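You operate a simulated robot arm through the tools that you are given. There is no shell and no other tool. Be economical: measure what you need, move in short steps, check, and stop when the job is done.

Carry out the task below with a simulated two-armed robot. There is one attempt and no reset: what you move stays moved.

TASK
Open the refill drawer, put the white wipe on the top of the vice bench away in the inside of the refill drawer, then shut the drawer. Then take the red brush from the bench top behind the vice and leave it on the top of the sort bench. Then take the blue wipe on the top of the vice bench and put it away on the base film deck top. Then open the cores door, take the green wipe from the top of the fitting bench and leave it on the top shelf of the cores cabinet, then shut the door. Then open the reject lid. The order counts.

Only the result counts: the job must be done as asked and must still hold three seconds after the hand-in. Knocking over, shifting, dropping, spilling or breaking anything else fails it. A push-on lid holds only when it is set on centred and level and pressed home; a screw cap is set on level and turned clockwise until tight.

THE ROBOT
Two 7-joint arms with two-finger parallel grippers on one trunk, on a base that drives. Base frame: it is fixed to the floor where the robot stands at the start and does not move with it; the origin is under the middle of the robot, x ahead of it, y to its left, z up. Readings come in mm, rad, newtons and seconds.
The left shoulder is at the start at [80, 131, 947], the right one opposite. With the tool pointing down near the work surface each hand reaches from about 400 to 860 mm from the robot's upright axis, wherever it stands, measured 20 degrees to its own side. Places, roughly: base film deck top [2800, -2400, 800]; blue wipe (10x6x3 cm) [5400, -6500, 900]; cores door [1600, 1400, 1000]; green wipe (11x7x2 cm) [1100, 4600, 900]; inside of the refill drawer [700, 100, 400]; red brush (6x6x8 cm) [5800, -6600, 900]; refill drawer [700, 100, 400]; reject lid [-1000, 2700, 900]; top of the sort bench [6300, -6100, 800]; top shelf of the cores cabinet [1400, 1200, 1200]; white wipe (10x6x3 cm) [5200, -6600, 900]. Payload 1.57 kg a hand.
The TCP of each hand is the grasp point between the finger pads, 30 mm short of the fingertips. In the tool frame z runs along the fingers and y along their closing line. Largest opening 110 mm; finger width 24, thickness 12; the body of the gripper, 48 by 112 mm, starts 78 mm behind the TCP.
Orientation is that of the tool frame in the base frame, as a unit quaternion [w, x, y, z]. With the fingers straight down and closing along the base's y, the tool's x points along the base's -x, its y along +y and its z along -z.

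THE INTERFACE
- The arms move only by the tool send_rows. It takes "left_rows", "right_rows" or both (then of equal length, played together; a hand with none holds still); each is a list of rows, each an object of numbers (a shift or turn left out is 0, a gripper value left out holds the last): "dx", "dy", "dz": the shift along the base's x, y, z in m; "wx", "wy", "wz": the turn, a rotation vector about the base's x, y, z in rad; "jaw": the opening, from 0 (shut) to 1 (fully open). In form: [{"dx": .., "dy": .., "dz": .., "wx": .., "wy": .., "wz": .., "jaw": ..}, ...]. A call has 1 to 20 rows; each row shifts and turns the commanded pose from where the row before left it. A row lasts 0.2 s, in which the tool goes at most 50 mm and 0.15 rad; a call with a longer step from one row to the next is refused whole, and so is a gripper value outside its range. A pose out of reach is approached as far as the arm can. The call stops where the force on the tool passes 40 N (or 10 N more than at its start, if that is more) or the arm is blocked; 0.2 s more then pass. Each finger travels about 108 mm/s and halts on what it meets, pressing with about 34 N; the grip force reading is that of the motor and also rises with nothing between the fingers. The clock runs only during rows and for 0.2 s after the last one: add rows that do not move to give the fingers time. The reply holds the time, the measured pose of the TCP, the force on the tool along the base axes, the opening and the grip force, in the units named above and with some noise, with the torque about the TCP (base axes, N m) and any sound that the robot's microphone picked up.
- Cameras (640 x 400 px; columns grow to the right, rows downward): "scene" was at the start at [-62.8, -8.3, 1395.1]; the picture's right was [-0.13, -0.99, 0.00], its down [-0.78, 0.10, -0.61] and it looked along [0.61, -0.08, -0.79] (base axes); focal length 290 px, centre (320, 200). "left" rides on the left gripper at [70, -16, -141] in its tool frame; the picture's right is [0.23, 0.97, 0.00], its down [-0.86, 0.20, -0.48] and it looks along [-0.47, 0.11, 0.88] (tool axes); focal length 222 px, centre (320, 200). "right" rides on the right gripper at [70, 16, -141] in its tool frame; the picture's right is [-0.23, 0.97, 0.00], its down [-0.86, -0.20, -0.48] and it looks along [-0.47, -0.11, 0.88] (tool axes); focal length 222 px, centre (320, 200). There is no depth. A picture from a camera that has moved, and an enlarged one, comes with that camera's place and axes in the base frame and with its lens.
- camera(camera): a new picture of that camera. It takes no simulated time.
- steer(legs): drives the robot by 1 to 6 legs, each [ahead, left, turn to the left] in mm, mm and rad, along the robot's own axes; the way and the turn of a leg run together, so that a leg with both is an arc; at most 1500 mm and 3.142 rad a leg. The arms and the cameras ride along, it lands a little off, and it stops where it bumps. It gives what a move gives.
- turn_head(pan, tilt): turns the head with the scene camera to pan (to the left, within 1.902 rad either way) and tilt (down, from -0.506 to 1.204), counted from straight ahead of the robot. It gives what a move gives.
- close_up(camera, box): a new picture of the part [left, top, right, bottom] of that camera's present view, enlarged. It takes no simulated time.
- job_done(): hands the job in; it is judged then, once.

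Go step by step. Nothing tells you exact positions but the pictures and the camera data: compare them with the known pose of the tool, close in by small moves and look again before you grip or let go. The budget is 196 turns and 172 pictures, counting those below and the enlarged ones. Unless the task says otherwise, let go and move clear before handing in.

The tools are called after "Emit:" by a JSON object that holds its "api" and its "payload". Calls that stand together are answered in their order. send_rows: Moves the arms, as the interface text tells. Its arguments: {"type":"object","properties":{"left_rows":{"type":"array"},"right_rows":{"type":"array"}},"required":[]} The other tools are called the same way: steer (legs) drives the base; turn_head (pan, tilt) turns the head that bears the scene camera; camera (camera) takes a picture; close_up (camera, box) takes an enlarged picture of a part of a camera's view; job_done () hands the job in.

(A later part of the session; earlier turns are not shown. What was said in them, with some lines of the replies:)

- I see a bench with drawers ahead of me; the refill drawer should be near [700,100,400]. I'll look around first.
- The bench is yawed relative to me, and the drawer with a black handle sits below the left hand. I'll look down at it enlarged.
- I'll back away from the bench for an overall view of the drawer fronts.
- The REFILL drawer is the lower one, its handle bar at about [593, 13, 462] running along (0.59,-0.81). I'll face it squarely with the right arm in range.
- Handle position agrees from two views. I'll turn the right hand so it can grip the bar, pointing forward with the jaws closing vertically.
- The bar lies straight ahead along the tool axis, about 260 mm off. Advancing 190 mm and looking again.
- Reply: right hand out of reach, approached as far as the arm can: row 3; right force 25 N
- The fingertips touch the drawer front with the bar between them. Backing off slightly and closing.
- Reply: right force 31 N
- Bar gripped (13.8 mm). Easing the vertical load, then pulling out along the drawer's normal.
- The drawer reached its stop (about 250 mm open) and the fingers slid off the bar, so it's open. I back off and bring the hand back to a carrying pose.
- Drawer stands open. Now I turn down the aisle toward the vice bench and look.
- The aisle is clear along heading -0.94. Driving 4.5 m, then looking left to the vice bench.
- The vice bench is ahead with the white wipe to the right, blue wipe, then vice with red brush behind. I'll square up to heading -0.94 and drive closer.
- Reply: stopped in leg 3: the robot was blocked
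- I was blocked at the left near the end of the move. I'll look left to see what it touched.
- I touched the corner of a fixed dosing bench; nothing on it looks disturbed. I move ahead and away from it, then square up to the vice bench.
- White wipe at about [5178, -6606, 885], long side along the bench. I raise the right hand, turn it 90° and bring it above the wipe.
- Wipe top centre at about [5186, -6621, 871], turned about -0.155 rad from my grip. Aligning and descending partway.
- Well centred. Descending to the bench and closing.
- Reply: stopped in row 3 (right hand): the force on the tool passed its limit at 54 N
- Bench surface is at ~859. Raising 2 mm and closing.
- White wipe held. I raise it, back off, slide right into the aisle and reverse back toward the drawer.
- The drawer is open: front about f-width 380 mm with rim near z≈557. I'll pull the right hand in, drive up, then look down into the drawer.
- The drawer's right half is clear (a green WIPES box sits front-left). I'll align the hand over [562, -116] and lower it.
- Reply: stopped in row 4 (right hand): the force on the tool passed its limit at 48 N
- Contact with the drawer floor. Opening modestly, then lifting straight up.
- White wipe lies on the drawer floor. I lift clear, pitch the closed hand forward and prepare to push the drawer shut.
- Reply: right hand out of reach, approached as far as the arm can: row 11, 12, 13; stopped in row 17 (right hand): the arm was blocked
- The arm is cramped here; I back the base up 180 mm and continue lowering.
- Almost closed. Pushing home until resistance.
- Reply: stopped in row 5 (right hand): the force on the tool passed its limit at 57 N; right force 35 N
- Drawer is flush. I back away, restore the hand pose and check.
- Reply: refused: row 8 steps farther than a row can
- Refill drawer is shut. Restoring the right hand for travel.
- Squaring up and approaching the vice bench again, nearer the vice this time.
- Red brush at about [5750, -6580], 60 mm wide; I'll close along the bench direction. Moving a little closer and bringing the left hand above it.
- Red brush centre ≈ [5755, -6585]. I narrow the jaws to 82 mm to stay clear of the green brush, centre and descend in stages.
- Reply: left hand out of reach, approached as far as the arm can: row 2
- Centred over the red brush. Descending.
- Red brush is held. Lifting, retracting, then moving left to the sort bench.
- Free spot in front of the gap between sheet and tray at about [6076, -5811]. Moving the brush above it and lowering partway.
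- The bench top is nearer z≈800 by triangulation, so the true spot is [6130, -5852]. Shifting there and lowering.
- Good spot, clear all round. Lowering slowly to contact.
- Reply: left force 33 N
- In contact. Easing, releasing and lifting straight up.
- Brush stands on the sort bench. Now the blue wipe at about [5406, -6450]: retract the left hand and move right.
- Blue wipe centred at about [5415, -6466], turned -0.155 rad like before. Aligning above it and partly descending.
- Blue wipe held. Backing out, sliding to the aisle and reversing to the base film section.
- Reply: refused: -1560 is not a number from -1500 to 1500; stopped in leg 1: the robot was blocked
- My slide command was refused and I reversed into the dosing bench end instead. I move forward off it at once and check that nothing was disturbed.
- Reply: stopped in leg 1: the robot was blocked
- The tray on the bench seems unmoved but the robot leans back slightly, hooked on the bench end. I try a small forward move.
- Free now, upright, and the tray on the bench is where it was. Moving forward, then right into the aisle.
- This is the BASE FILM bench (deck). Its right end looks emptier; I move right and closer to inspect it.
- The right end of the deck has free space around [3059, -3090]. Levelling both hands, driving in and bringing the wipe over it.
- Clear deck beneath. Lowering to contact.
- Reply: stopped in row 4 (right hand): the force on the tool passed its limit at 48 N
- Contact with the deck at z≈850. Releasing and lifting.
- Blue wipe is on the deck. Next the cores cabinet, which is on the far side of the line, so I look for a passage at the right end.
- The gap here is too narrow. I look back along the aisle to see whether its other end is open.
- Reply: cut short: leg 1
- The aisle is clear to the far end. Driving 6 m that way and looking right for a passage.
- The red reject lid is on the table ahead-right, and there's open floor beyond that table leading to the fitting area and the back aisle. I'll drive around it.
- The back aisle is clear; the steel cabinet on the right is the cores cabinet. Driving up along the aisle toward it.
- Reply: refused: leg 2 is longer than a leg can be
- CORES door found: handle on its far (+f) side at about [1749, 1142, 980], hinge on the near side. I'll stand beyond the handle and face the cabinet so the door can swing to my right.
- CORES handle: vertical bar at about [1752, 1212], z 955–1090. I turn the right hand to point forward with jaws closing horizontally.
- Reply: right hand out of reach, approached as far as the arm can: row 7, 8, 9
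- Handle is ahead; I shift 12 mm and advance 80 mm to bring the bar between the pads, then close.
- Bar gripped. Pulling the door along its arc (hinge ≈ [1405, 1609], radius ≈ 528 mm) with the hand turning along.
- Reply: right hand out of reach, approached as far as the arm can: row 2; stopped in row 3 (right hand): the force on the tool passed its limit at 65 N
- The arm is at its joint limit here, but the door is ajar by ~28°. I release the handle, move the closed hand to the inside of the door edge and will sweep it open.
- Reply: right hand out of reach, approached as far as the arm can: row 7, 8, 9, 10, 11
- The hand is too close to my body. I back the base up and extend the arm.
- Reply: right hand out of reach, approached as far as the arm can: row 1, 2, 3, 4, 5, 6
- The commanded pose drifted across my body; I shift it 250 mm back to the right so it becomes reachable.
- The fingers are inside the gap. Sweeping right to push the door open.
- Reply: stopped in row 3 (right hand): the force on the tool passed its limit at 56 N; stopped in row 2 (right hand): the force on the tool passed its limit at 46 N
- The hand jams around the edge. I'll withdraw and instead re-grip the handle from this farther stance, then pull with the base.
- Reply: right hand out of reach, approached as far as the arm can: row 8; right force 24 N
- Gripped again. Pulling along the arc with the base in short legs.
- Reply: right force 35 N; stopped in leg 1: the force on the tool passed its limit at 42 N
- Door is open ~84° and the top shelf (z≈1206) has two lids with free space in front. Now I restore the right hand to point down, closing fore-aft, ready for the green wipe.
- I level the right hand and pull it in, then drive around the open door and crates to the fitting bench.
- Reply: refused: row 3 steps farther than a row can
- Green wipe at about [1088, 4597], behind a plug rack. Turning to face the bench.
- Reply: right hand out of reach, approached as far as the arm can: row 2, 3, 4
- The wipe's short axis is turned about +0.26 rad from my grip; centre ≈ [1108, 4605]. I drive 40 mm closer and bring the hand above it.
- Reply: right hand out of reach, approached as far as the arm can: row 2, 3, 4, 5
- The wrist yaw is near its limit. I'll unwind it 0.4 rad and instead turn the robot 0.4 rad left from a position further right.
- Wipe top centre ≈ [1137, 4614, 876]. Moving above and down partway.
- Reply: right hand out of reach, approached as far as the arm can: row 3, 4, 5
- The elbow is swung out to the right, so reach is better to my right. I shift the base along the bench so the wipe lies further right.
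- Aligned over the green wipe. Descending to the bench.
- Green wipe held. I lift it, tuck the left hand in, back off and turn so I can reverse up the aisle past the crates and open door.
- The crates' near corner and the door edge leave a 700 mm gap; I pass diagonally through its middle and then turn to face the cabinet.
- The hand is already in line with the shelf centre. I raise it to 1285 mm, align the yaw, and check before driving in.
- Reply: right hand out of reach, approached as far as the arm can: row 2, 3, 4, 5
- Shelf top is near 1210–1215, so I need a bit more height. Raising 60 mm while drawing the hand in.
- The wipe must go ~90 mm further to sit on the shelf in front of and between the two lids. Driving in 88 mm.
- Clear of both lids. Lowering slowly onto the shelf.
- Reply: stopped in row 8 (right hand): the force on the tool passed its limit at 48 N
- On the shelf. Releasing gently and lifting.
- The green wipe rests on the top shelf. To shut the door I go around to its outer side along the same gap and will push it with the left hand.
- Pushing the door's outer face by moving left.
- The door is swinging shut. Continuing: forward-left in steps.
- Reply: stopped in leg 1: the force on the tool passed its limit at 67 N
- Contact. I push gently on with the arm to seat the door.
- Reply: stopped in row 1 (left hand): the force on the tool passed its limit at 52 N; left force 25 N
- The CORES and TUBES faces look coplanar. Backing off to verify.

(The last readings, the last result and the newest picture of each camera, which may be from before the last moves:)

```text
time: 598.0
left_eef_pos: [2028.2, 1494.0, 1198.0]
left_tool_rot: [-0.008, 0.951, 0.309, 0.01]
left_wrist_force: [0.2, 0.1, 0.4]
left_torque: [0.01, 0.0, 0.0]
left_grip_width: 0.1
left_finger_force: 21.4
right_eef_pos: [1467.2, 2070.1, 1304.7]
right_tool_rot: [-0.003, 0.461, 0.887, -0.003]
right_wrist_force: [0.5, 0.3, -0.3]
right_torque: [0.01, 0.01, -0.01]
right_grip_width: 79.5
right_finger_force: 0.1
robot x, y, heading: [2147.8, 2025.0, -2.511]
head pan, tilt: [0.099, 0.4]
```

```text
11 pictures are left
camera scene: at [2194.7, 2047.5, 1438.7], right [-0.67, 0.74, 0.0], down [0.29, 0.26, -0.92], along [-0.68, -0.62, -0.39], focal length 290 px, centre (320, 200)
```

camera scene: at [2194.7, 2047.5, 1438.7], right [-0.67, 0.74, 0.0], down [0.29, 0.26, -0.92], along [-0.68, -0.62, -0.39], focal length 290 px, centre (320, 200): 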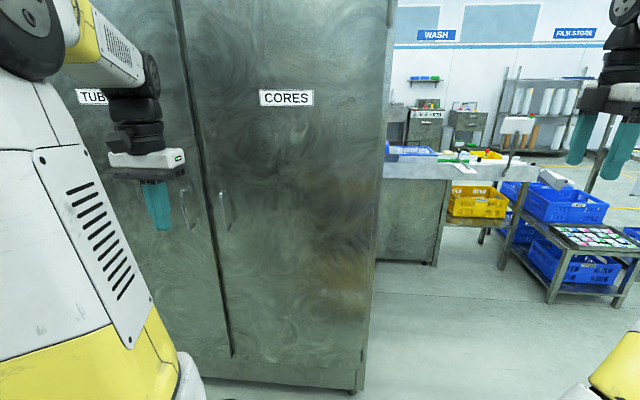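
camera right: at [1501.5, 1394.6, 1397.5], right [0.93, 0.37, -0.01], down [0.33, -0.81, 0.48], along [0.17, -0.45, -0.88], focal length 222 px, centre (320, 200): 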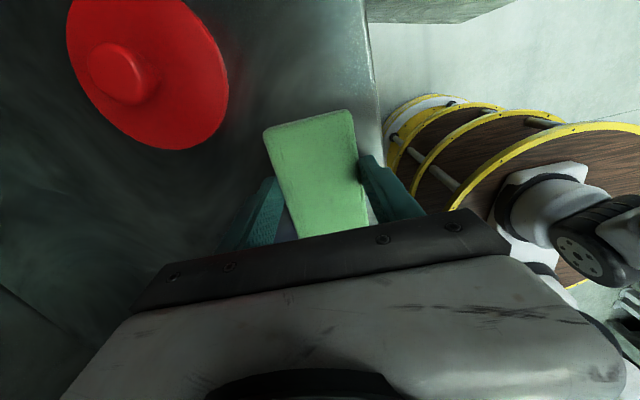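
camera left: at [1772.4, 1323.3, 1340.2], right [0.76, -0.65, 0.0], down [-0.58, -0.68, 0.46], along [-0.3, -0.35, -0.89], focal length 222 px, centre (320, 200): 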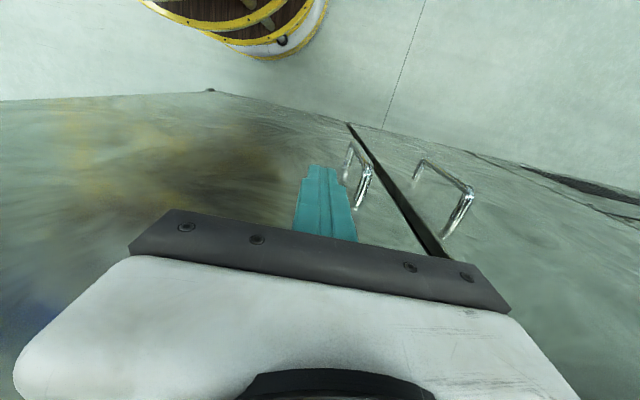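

The CORES door is shut. Now the reject lid at [-1000, 2700]: I drive to the back end of that table.

Emit:
{"api": "steer", "payload": {"legs": [[110, -1160, 0], [110, -1160, 0]]}}

Emit:
{"api": "steer", "payload": {"legs": [[850, 0, 0]]}}

Emit:
{"api": "turn_head", "payload": {"pan": 0.0, "tilt": 0.55}}

Emit:
{"api": "camera", "payload": {"camera": "scene"}}

```text
time: 609.4
left_eef_pos: [465.8, 3202.5, 1196.7]
left_tool_rot: [-0.008, 0.948, 0.318, 0.011]
left_wrist_force: [-0.6, -0.4, -0.5]
left_torque: [0.02, 0.01, -0.02]
left_grip_width: 0.1
left_finger_force: 21.3
right_eef_pos: [-103.7, 3768.6, 1304.7]
right_tool_rot: [-0.004, 0.453, 0.891, -0.002]
right_wrist_force: [0.5, -0.5, 0.0]
right_torque: [-0.01, 0.02, 0.0]
right_grip_width: 79.2
right_finger_force: 0.1
robot x, y, heading: [578.6, 3737.0, -2.49]
head pan, tilt: [0.099, 0.4]
```

```text
time: 614.0
left_eef_pos: [-234.4, 2682.1, 1197.9]
left_tool_rot: [-0.008, 0.95, 0.312, 0.01]
left_wrist_force: [0.1, -0.5, 0.0]
left_torque: [0.0, -0.04, -0.02]
left_grip_width: 0.0
left_finger_force: 21.2
right_eef_pos: [-798.2, 3255.7, 1304.9]
right_tool_rot: [-0.004, 0.458, 0.889, -0.003]
right_wrist_force: [-0.5, -0.3, 0.0]
right_torque: [0.02, 0.0, 0.0]
right_grip_width: 79.0
right_finger_force: 0.1
robot x, y, heading: [-113.9, 3213.5, -2.502]
head pan, tilt: [0.099, 0.4]
```

```text
time: 614.7
left_eef_pos: [-233.9, 2682.9, 1197.2]
left_tool_rot: [-0.008, 0.95, 0.312, 0.01]
left_wrist_force: [0.1, 0.6, 0.8]
left_torque: [0.02, 0.01, 0.02]
left_grip_width: 0.0
left_finger_force: 21.8
right_eef_pos: [-797.5, 3254.7, 1304.7]
right_tool_rot: [-0.003, 0.459, 0.889, -0.003]
right_wrist_force: [0.0, 0.1, 0.2]
right_torque: [0.0, 0.02, 0.01]
right_grip_width: 79.3
right_finger_force: 0.0
robot x, y, heading: [-113.4, 3214.3, -2.503]
head pan, tilt: [0.0, 0.55]
```

```text
10 pictures are left
camera scene: at [-73.5, 3244.9, 1425.1], right [-0.6, 0.8, 0.0], down [0.42, 0.31, -0.85], along [-0.68, -0.51, -0.52], focal length 290 px, centre (320, 200)
```

scene: 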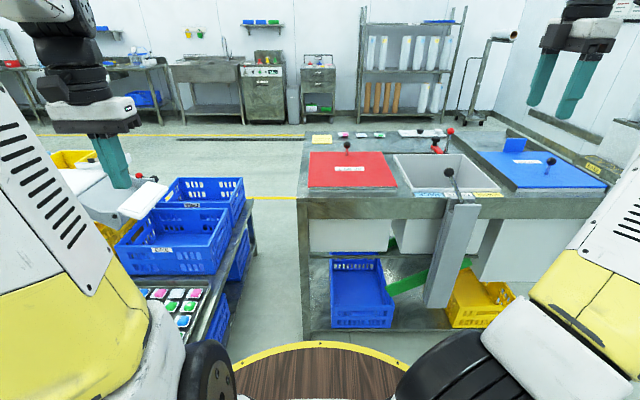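

Emit:
{"api": "close_up", "payload": {"camera": "scene", "box": [290, 115, 470, 230]}}

```text
3.48 times, centred on (380, 172) of scene
camera zoom: at [-73.5, 3244.9, 1425.1], right [-0.6, 0.8, 0.0], down [0.42, 0.31, -0.85], along [-0.68, -0.51, -0.52], focal length 1008 px, centre (111, 296)
```

zoom: 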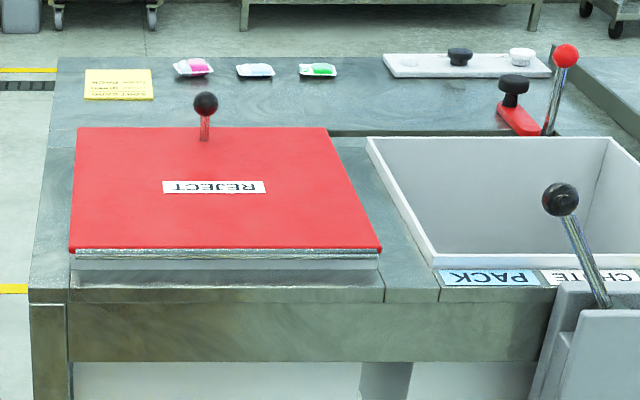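

The reject lid's hinge is on my side; its ball knob is on the far edge at about [-1212, 2555, 927]. I move in (clear of the chute) so the left hand can take the knob.

Emit:
{"api": "steer", "payload": {"legs": [[535, -189, 0]]}}

```text
time: 617.9
left_eef_pos: [-772.9, 2509.9, 1196.0]
left_tool_rot: [-0.008, 0.949, 0.316, 0.009]
left_wrist_force: [-0.1, 0.0, -0.5]
left_torque: [0.01, -0.01, 0.07]
left_grip_width: 0.0
left_finger_force: 21.5
right_eef_pos: [-1341.1, 3079.8, 1304.8]
right_tool_rot: [-0.004, 0.455, 0.89, -0.003]
right_wrist_force: [0.2, -1.1, 1.1]
right_torque: [0.03, 0.04, 0.0]
right_grip_width: 79.0
right_finger_force: 0.0
robot x, y, heading: [-657.6, 3044.0, -2.495]
head pan, tilt: [0.0, 0.55]
```

Emit:
{"api": "send_rows", "payload": {"left_rows": [{"dx": -0.0439, "dy": 0.0045, "dz": -0.012, "jaw": 0.7}, {"dx": -0.0439, "dy": 0.0045, "dz": -0.012}, {"dx": -0.0439, "dy": 0.0045, "dz": -0.012}, {"dx": -0.0439, "dy": 0.0045, "dz": -0.012}, {"dx": -0.0439, "dy": 0.0045, "dz": -0.012}, {"dx": -0.0439, "dy": 0.0045, "dz": -0.012}, {"dx": -0.0439, "dy": 0.0045, "dz": -0.012}, {"dx": -0.0439, "dy": 0.0045, "dz": -0.012}, {"dx": -0.0439, "dy": 0.0045, "dz": -0.012}, {"dx": -0.0439, "dy": 0.0045}]}}

Emit:
{"api": "camera", "payload": {"camera": "left"}}

```text
time: 620.1
left_eef_pos: [-1211.4, 2555.6, 1089.1]
left_tool_rot: [-0.008, 0.949, 0.315, 0.009]
left_wrist_force: [-0.4, 0.2, 0.0]
left_torque: [0.04, 0.01, -0.02]
left_grip_width: 76.9
left_finger_force: 0.1
right_eef_pos: [-1339.0, 3080.1, 1304.2]
right_tool_rot: [-0.004, 0.455, 0.89, -0.004]
right_wrist_force: [0.5, -0.2, 0.4]
right_torque: [-0.01, 0.03, 0.03]
right_grip_width: 79.2
right_finger_force: 0.1
robot x, y, heading: [-658.6, 3041.5, -2.492]
head pan, tilt: [0.0, 0.55]
```

```text
8 pictures are left
camera left: at [-1167.4, 2608.2, 1231.2], right [0.77, -0.64, 0.0], down [-0.57, -0.68, 0.46], along [-0.3, -0.35, -0.89], focal length 222 px, centre (320, 200)
```

left: 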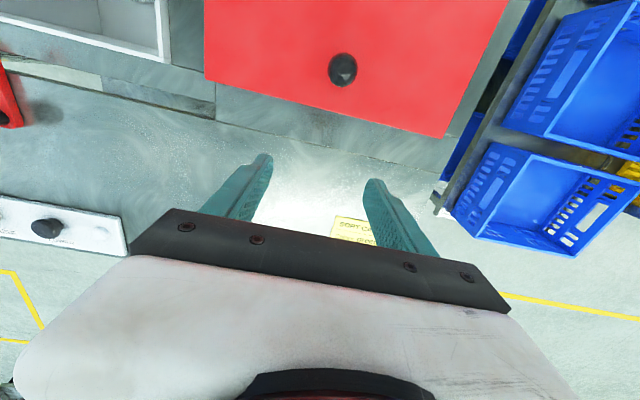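

Combining both views the ball is at about [-1142, 2602, 958]. Moving above it and lowering partway.

Emit:
{"api": "send_rows", "payload": {"left_rows": [{"dx": 0.035, "dy": 0.023}, {"dx": 0.034, "dy": 0.023}, {"dz": -0.035}, {"dz": -0.025}]}}

Emit:
{"api": "camera", "payload": {"camera": "left"}}

```text
time: 621.1
left_eef_pos: [-1142.4, 2601.9, 1031.1]
left_tool_rot: [-0.008, 0.949, 0.315, 0.01]
left_wrist_force: [-0.1, 0.2, 0.8]
left_torque: [-0.01, 0.03, -0.03]
left_grip_width: 76.9
left_finger_force: 0.0
right_eef_pos: [-1339.0, 3079.7, 1304.1]
right_tool_rot: [-0.004, 0.455, 0.89, -0.003]
right_wrist_force: [0.1, -0.1, -0.1]
right_torque: [-0.01, 0.03, 0.03]
right_grip_width: 79.2
right_finger_force: 0.1
robot x, y, heading: [-656.6, 3040.3, -2.495]
head pan, tilt: [0.0, 0.55]
```

```text
7 pictures are left
camera left: at [-1098.3, 2654.0, 1172.4], right [0.77, -0.64, 0.0], down [-0.57, -0.68, 0.46], along [-0.3, -0.35, -0.89], focal length 222 px, centre (320, 200)
```

left: 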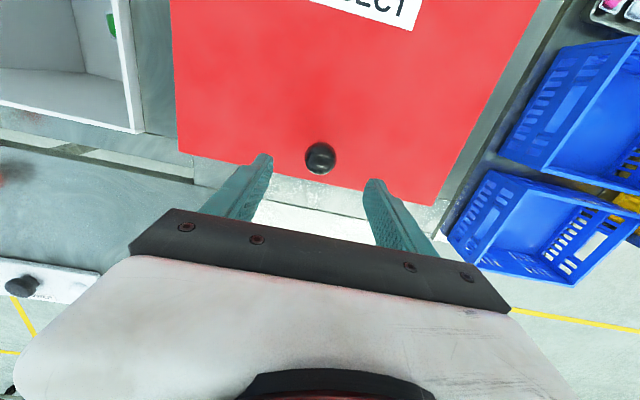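

Ball centred at z≈955. Descending and gripping it.

Emit:
{"api": "send_rows", "payload": {"left_rows": [{"dx": 0.001, "dy": 0.002, "dz": -0.03}, {"dz": -0.03}, {"dz": -0.012}, {"jaw": 0}, {"jaw": 0}, {"jaw": 0}, {"jaw": 0}, {"jaw": 0}]}}

```text
time: 622.9
left_eef_pos: [-1142.6, 2602.2, 957.8]
left_tool_rot: [-0.007, 0.949, 0.315, 0.011]
left_wrist_force: [3.3, -2.2, -4.5]
left_torque: [-0.17, 0.21, 0.03]
left_grip_width: 32.7
left_finger_force: 40.4
right_eef_pos: [-1340.4, 3079.6, 1304.8]
right_tool_rot: [-0.003, 0.456, 0.89, -0.004]
right_wrist_force: [0.1, -0.3, 0.1]
right_torque: [0.01, 0.02, 0.0]
right_grip_width: 79.2
right_finger_force: 0.0
robot x, y, heading: [-656.4, 3042.6, -2.496]
head pan, tilt: [0.0, 0.55]
```

Ball gripped. Lifting along the lid's arc toward me.

Emit:
{"api": "send_rows", "payload": {"left_rows": [{"dx": 0.0069, "dy": 0.005, "dz": 0.0357}, {"dx": 0.0102, "dy": 0.0075, "dz": 0.0344}, {"dx": 0.0136, "dy": 0.0099, "dz": 0.0327}, {"dx": 0.0165, "dy": 0.0121, "dz": 0.0304}, {"dx": 0.0194, "dy": 0.0142, "dz": 0.0277}, {"dx": 0.022, "dy": 0.016, "dz": 0.0247}]}}

Emit:
{"api": "camera", "payload": {"camera": "scene"}}

```text
time: 624.3
left_eef_pos: [-1052.0, 2668.9, 1143.9]
left_tool_rot: [-0.008, 0.949, 0.315, 0.01]
left_wrist_force: [-0.1, -5.4, -2.1]
left_torque: [-0.31, 0.51, -0.03]
left_grip_width: 32.4
left_finger_force: 40.9
right_eef_pos: [-1340.2, 3079.0, 1304.1]
right_tool_rot: [-0.004, 0.456, 0.89, -0.002]
right_wrist_force: [0.2, -0.1, 0.7]
right_torque: [0.01, -0.02, -0.04]
right_grip_width: 79.2
right_finger_force: 0.0
robot x, y, heading: [-657.7, 3046.6, -2.5]
head pan, tilt: [0.0, 0.55]
```

```text
6 pictures are left
camera scene: at [-616.0, 3073.6, 1425.1], right [-0.6, 0.8, 0.0], down [0.42, 0.31, -0.85], along [-0.68, -0.51, -0.52], focal length 290 px, centre (320, 200)
```

scene: 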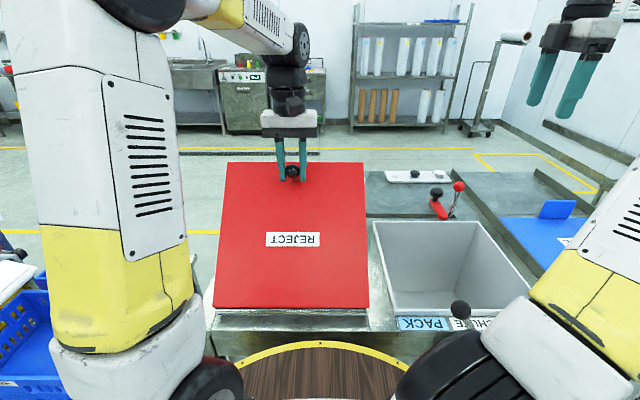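

The lid lifts well. Continuing the arc, then finishing it by backing the base.

Emit:
{"api": "send_rows", "payload": {"left_rows": [{"dx": 0.0241, "dy": 0.0176, "dz": 0.0212}, {"dx": 0.0261, "dy": 0.0191, "dz": 0.0175}, {"dx": 0.0274, "dy": 0.0201, "dz": 0.0135}, {"dx": 0.0287, "dy": 0.021, "dz": 0.0093}]}}

Emit:
{"api": "steer", "payload": {"legs": [[-140, 0, 0]]}}

Emit:
{"api": "camera", "payload": {"camera": "scene"}}

```text
time: 625.3
left_eef_pos: [-947.5, 2747.2, 1203.4]
left_tool_rot: [-0.008, 0.949, 0.314, 0.01]
left_wrist_force: [-7.9, 1.1, 12.1]
left_torque: [-0.27, 0.4, -0.17]
left_grip_width: 32.3
left_finger_force: 40.7
right_eef_pos: [-1339.8, 3080.5, 1304.5]
right_tool_rot: [-0.004, 0.456, 0.89, -0.004]
right_wrist_force: [0.5, 0.6, 0.8]
right_torque: [-0.04, 0.0, -0.01]
right_grip_width: 79.2
right_finger_force: 0.0
robot x, y, heading: [-653.5, 3044.3, -2.494]
head pan, tilt: [0.0, 0.55]
```

```text
time: 626.7
left_eef_pos: [-839.8, 2827.5, 1197.7]
left_tool_rot: [-0.008, 0.949, 0.314, 0.016]
left_wrist_force: [-1.0, 0.9, 1.0]
left_torque: [-0.06, -0.01, 0.06]
left_grip_width: 32.4
left_finger_force: 41.0
right_eef_pos: [-1233.7, 3160.5, 1304.5]
right_tool_rot: [-0.004, 0.456, 0.89, -0.004]
right_wrist_force: [0.1, -0.3, 0.9]
right_torque: [0.01, 0.0, 0.06]
right_grip_width: 79.0
right_finger_force: 0.0
robot x, y, heading: [-553.8, 3121.5, -2.494]
head pan, tilt: [0.0, 0.55]
stopped in leg 1: the force on the tool passed its limit at 76 N (the readings are from after the stop); the commanded pose is now the measured one
```

```text
5 pictures are left
camera scene: at [-510.0, 3153.7, 1425.0], right [-0.6, 0.8, 0.0], down [0.42, 0.31, -0.85], along [-0.68, -0.51, -0.52], focal length 290 px, centre (320, 200)
```

scene: 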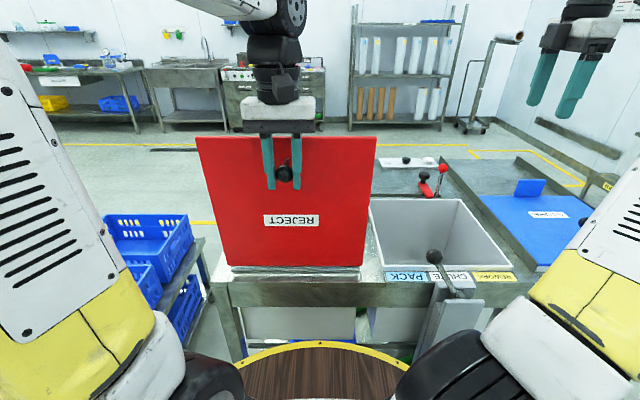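

The lid hit its stop past vertical (~95°). Releasing the ball and lifting the hand clear, then checking that it stays.

Emit:
{"api": "send_rows", "payload": {"left_rows": [{"jaw": 0.6}, {"jaw": 0.6}, {"jaw": 0.6}, {"dz": 0.03}, {"dz": 0.03}, {"dz": 0.03}, {"dz": 0.0}, {"dz": 0.0}]}}

Emit:
{"api": "camera", "payload": {"camera": "scene"}}

```text
time: 628.5
left_eef_pos: [-840.0, 2827.8, 1287.1]
left_tool_rot: [-0.008, 0.949, 0.314, 0.017]
left_wrist_force: [0.1, 0.1, -0.1]
left_torque: [0.0, 0.02, 0.02]
left_grip_width: 66.0
left_finger_force: 0.0
right_eef_pos: [-1233.7, 3160.8, 1305.4]
right_tool_rot: [-0.003, 0.456, 0.89, -0.004]
right_wrist_force: [-0.6, 0.2, -0.1]
right_torque: [0.03, 0.02, -0.02]
right_grip_width: 78.9
right_finger_force: 0.0
robot x, y, heading: [-548.2, 3122.2, -2.5]
head pan, tilt: [0.0, 0.55]
```

```text
4 pictures are left
camera scene: at [-509.9, 3153.7, 1425.0], right [-0.6, 0.8, 0.0], down [0.42, 0.31, -0.85], along [-0.68, -0.51, -0.52], focal length 290 px, centre (320, 200)
```

scene: 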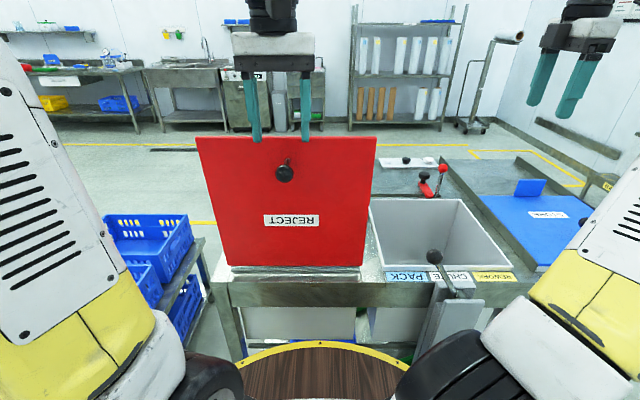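

The lid stays open. Backing the robot clear and one last look.

Emit:
{"api": "steer", "payload": {"legs": [[-350, 0, 0]]}}

Emit:
{"api": "camera", "payload": {"camera": "scene"}}

```text
time: 630.7
left_eef_pos: [-563.8, 3036.4, 1286.9]
left_tool_rot: [-0.007, 0.949, 0.314, 0.017]
left_wrist_force: [-0.5, -0.1, -0.2]
left_torque: [0.0, -0.01, -0.01]
left_grip_width: 66.2
left_finger_force: 0.1
right_eef_pos: [-958.1, 3368.2, 1304.1]
right_tool_rot: [-0.003, 0.457, 0.889, -0.004]
right_wrist_force: [0.2, -0.4, 0.4]
right_torque: [-0.01, -0.03, 0.03]
right_grip_width: 79.2
right_finger_force: 0.0
robot x, y, heading: [-277.3, 3331.3, -2.501]
head pan, tilt: [0.0, 0.55]
```

```text
3 pictures are left
camera scene: at [-233.0, 3361.6, 1425.1], right [-0.6, 0.8, 0.0], down [0.42, 0.31, -0.85], along [-0.68, -0.51, -0.52], focal length 290 px, centre (320, 200)
```

scene: 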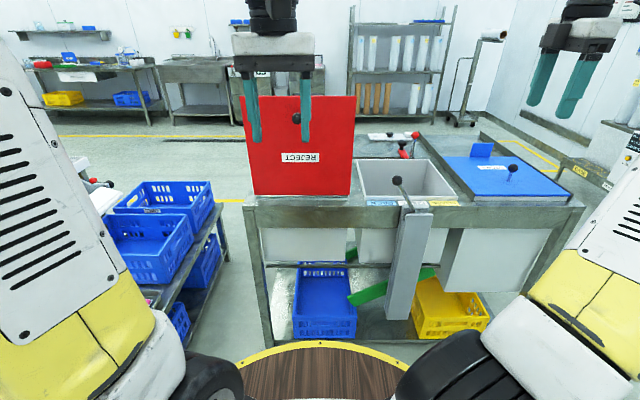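

The reject lid stands open, both hands are empty, and the robot is clear, so I hand the job in.

Emit:
{"api": "job_done", "payload": {}}

```text
The job is handed in.
```

I carried out all five parts in the order asked and handed the job in; I haven't seen the verdict.

- **White wipe:** it is in the refill drawer, and the drawer is shut.
- **Red brush:** it stands on the top of the sort bench.
- **Blue wipe:** it is on the base film deck top.
- **Green wipe:** it is on the top shelf of the cores cabinet, and the door is shut.
- **Reject lid:** it is open past vertical and stayed open after I let go.

**Bumps:** I hit the end of the dosing bench (the one with the USED tray) twice while driving. The second time was a reverse after one of my steering commands was refused, and it tipped the robot back a few degrees. The tray looked to be in its old place afterwards, but I judged that only from pictures.
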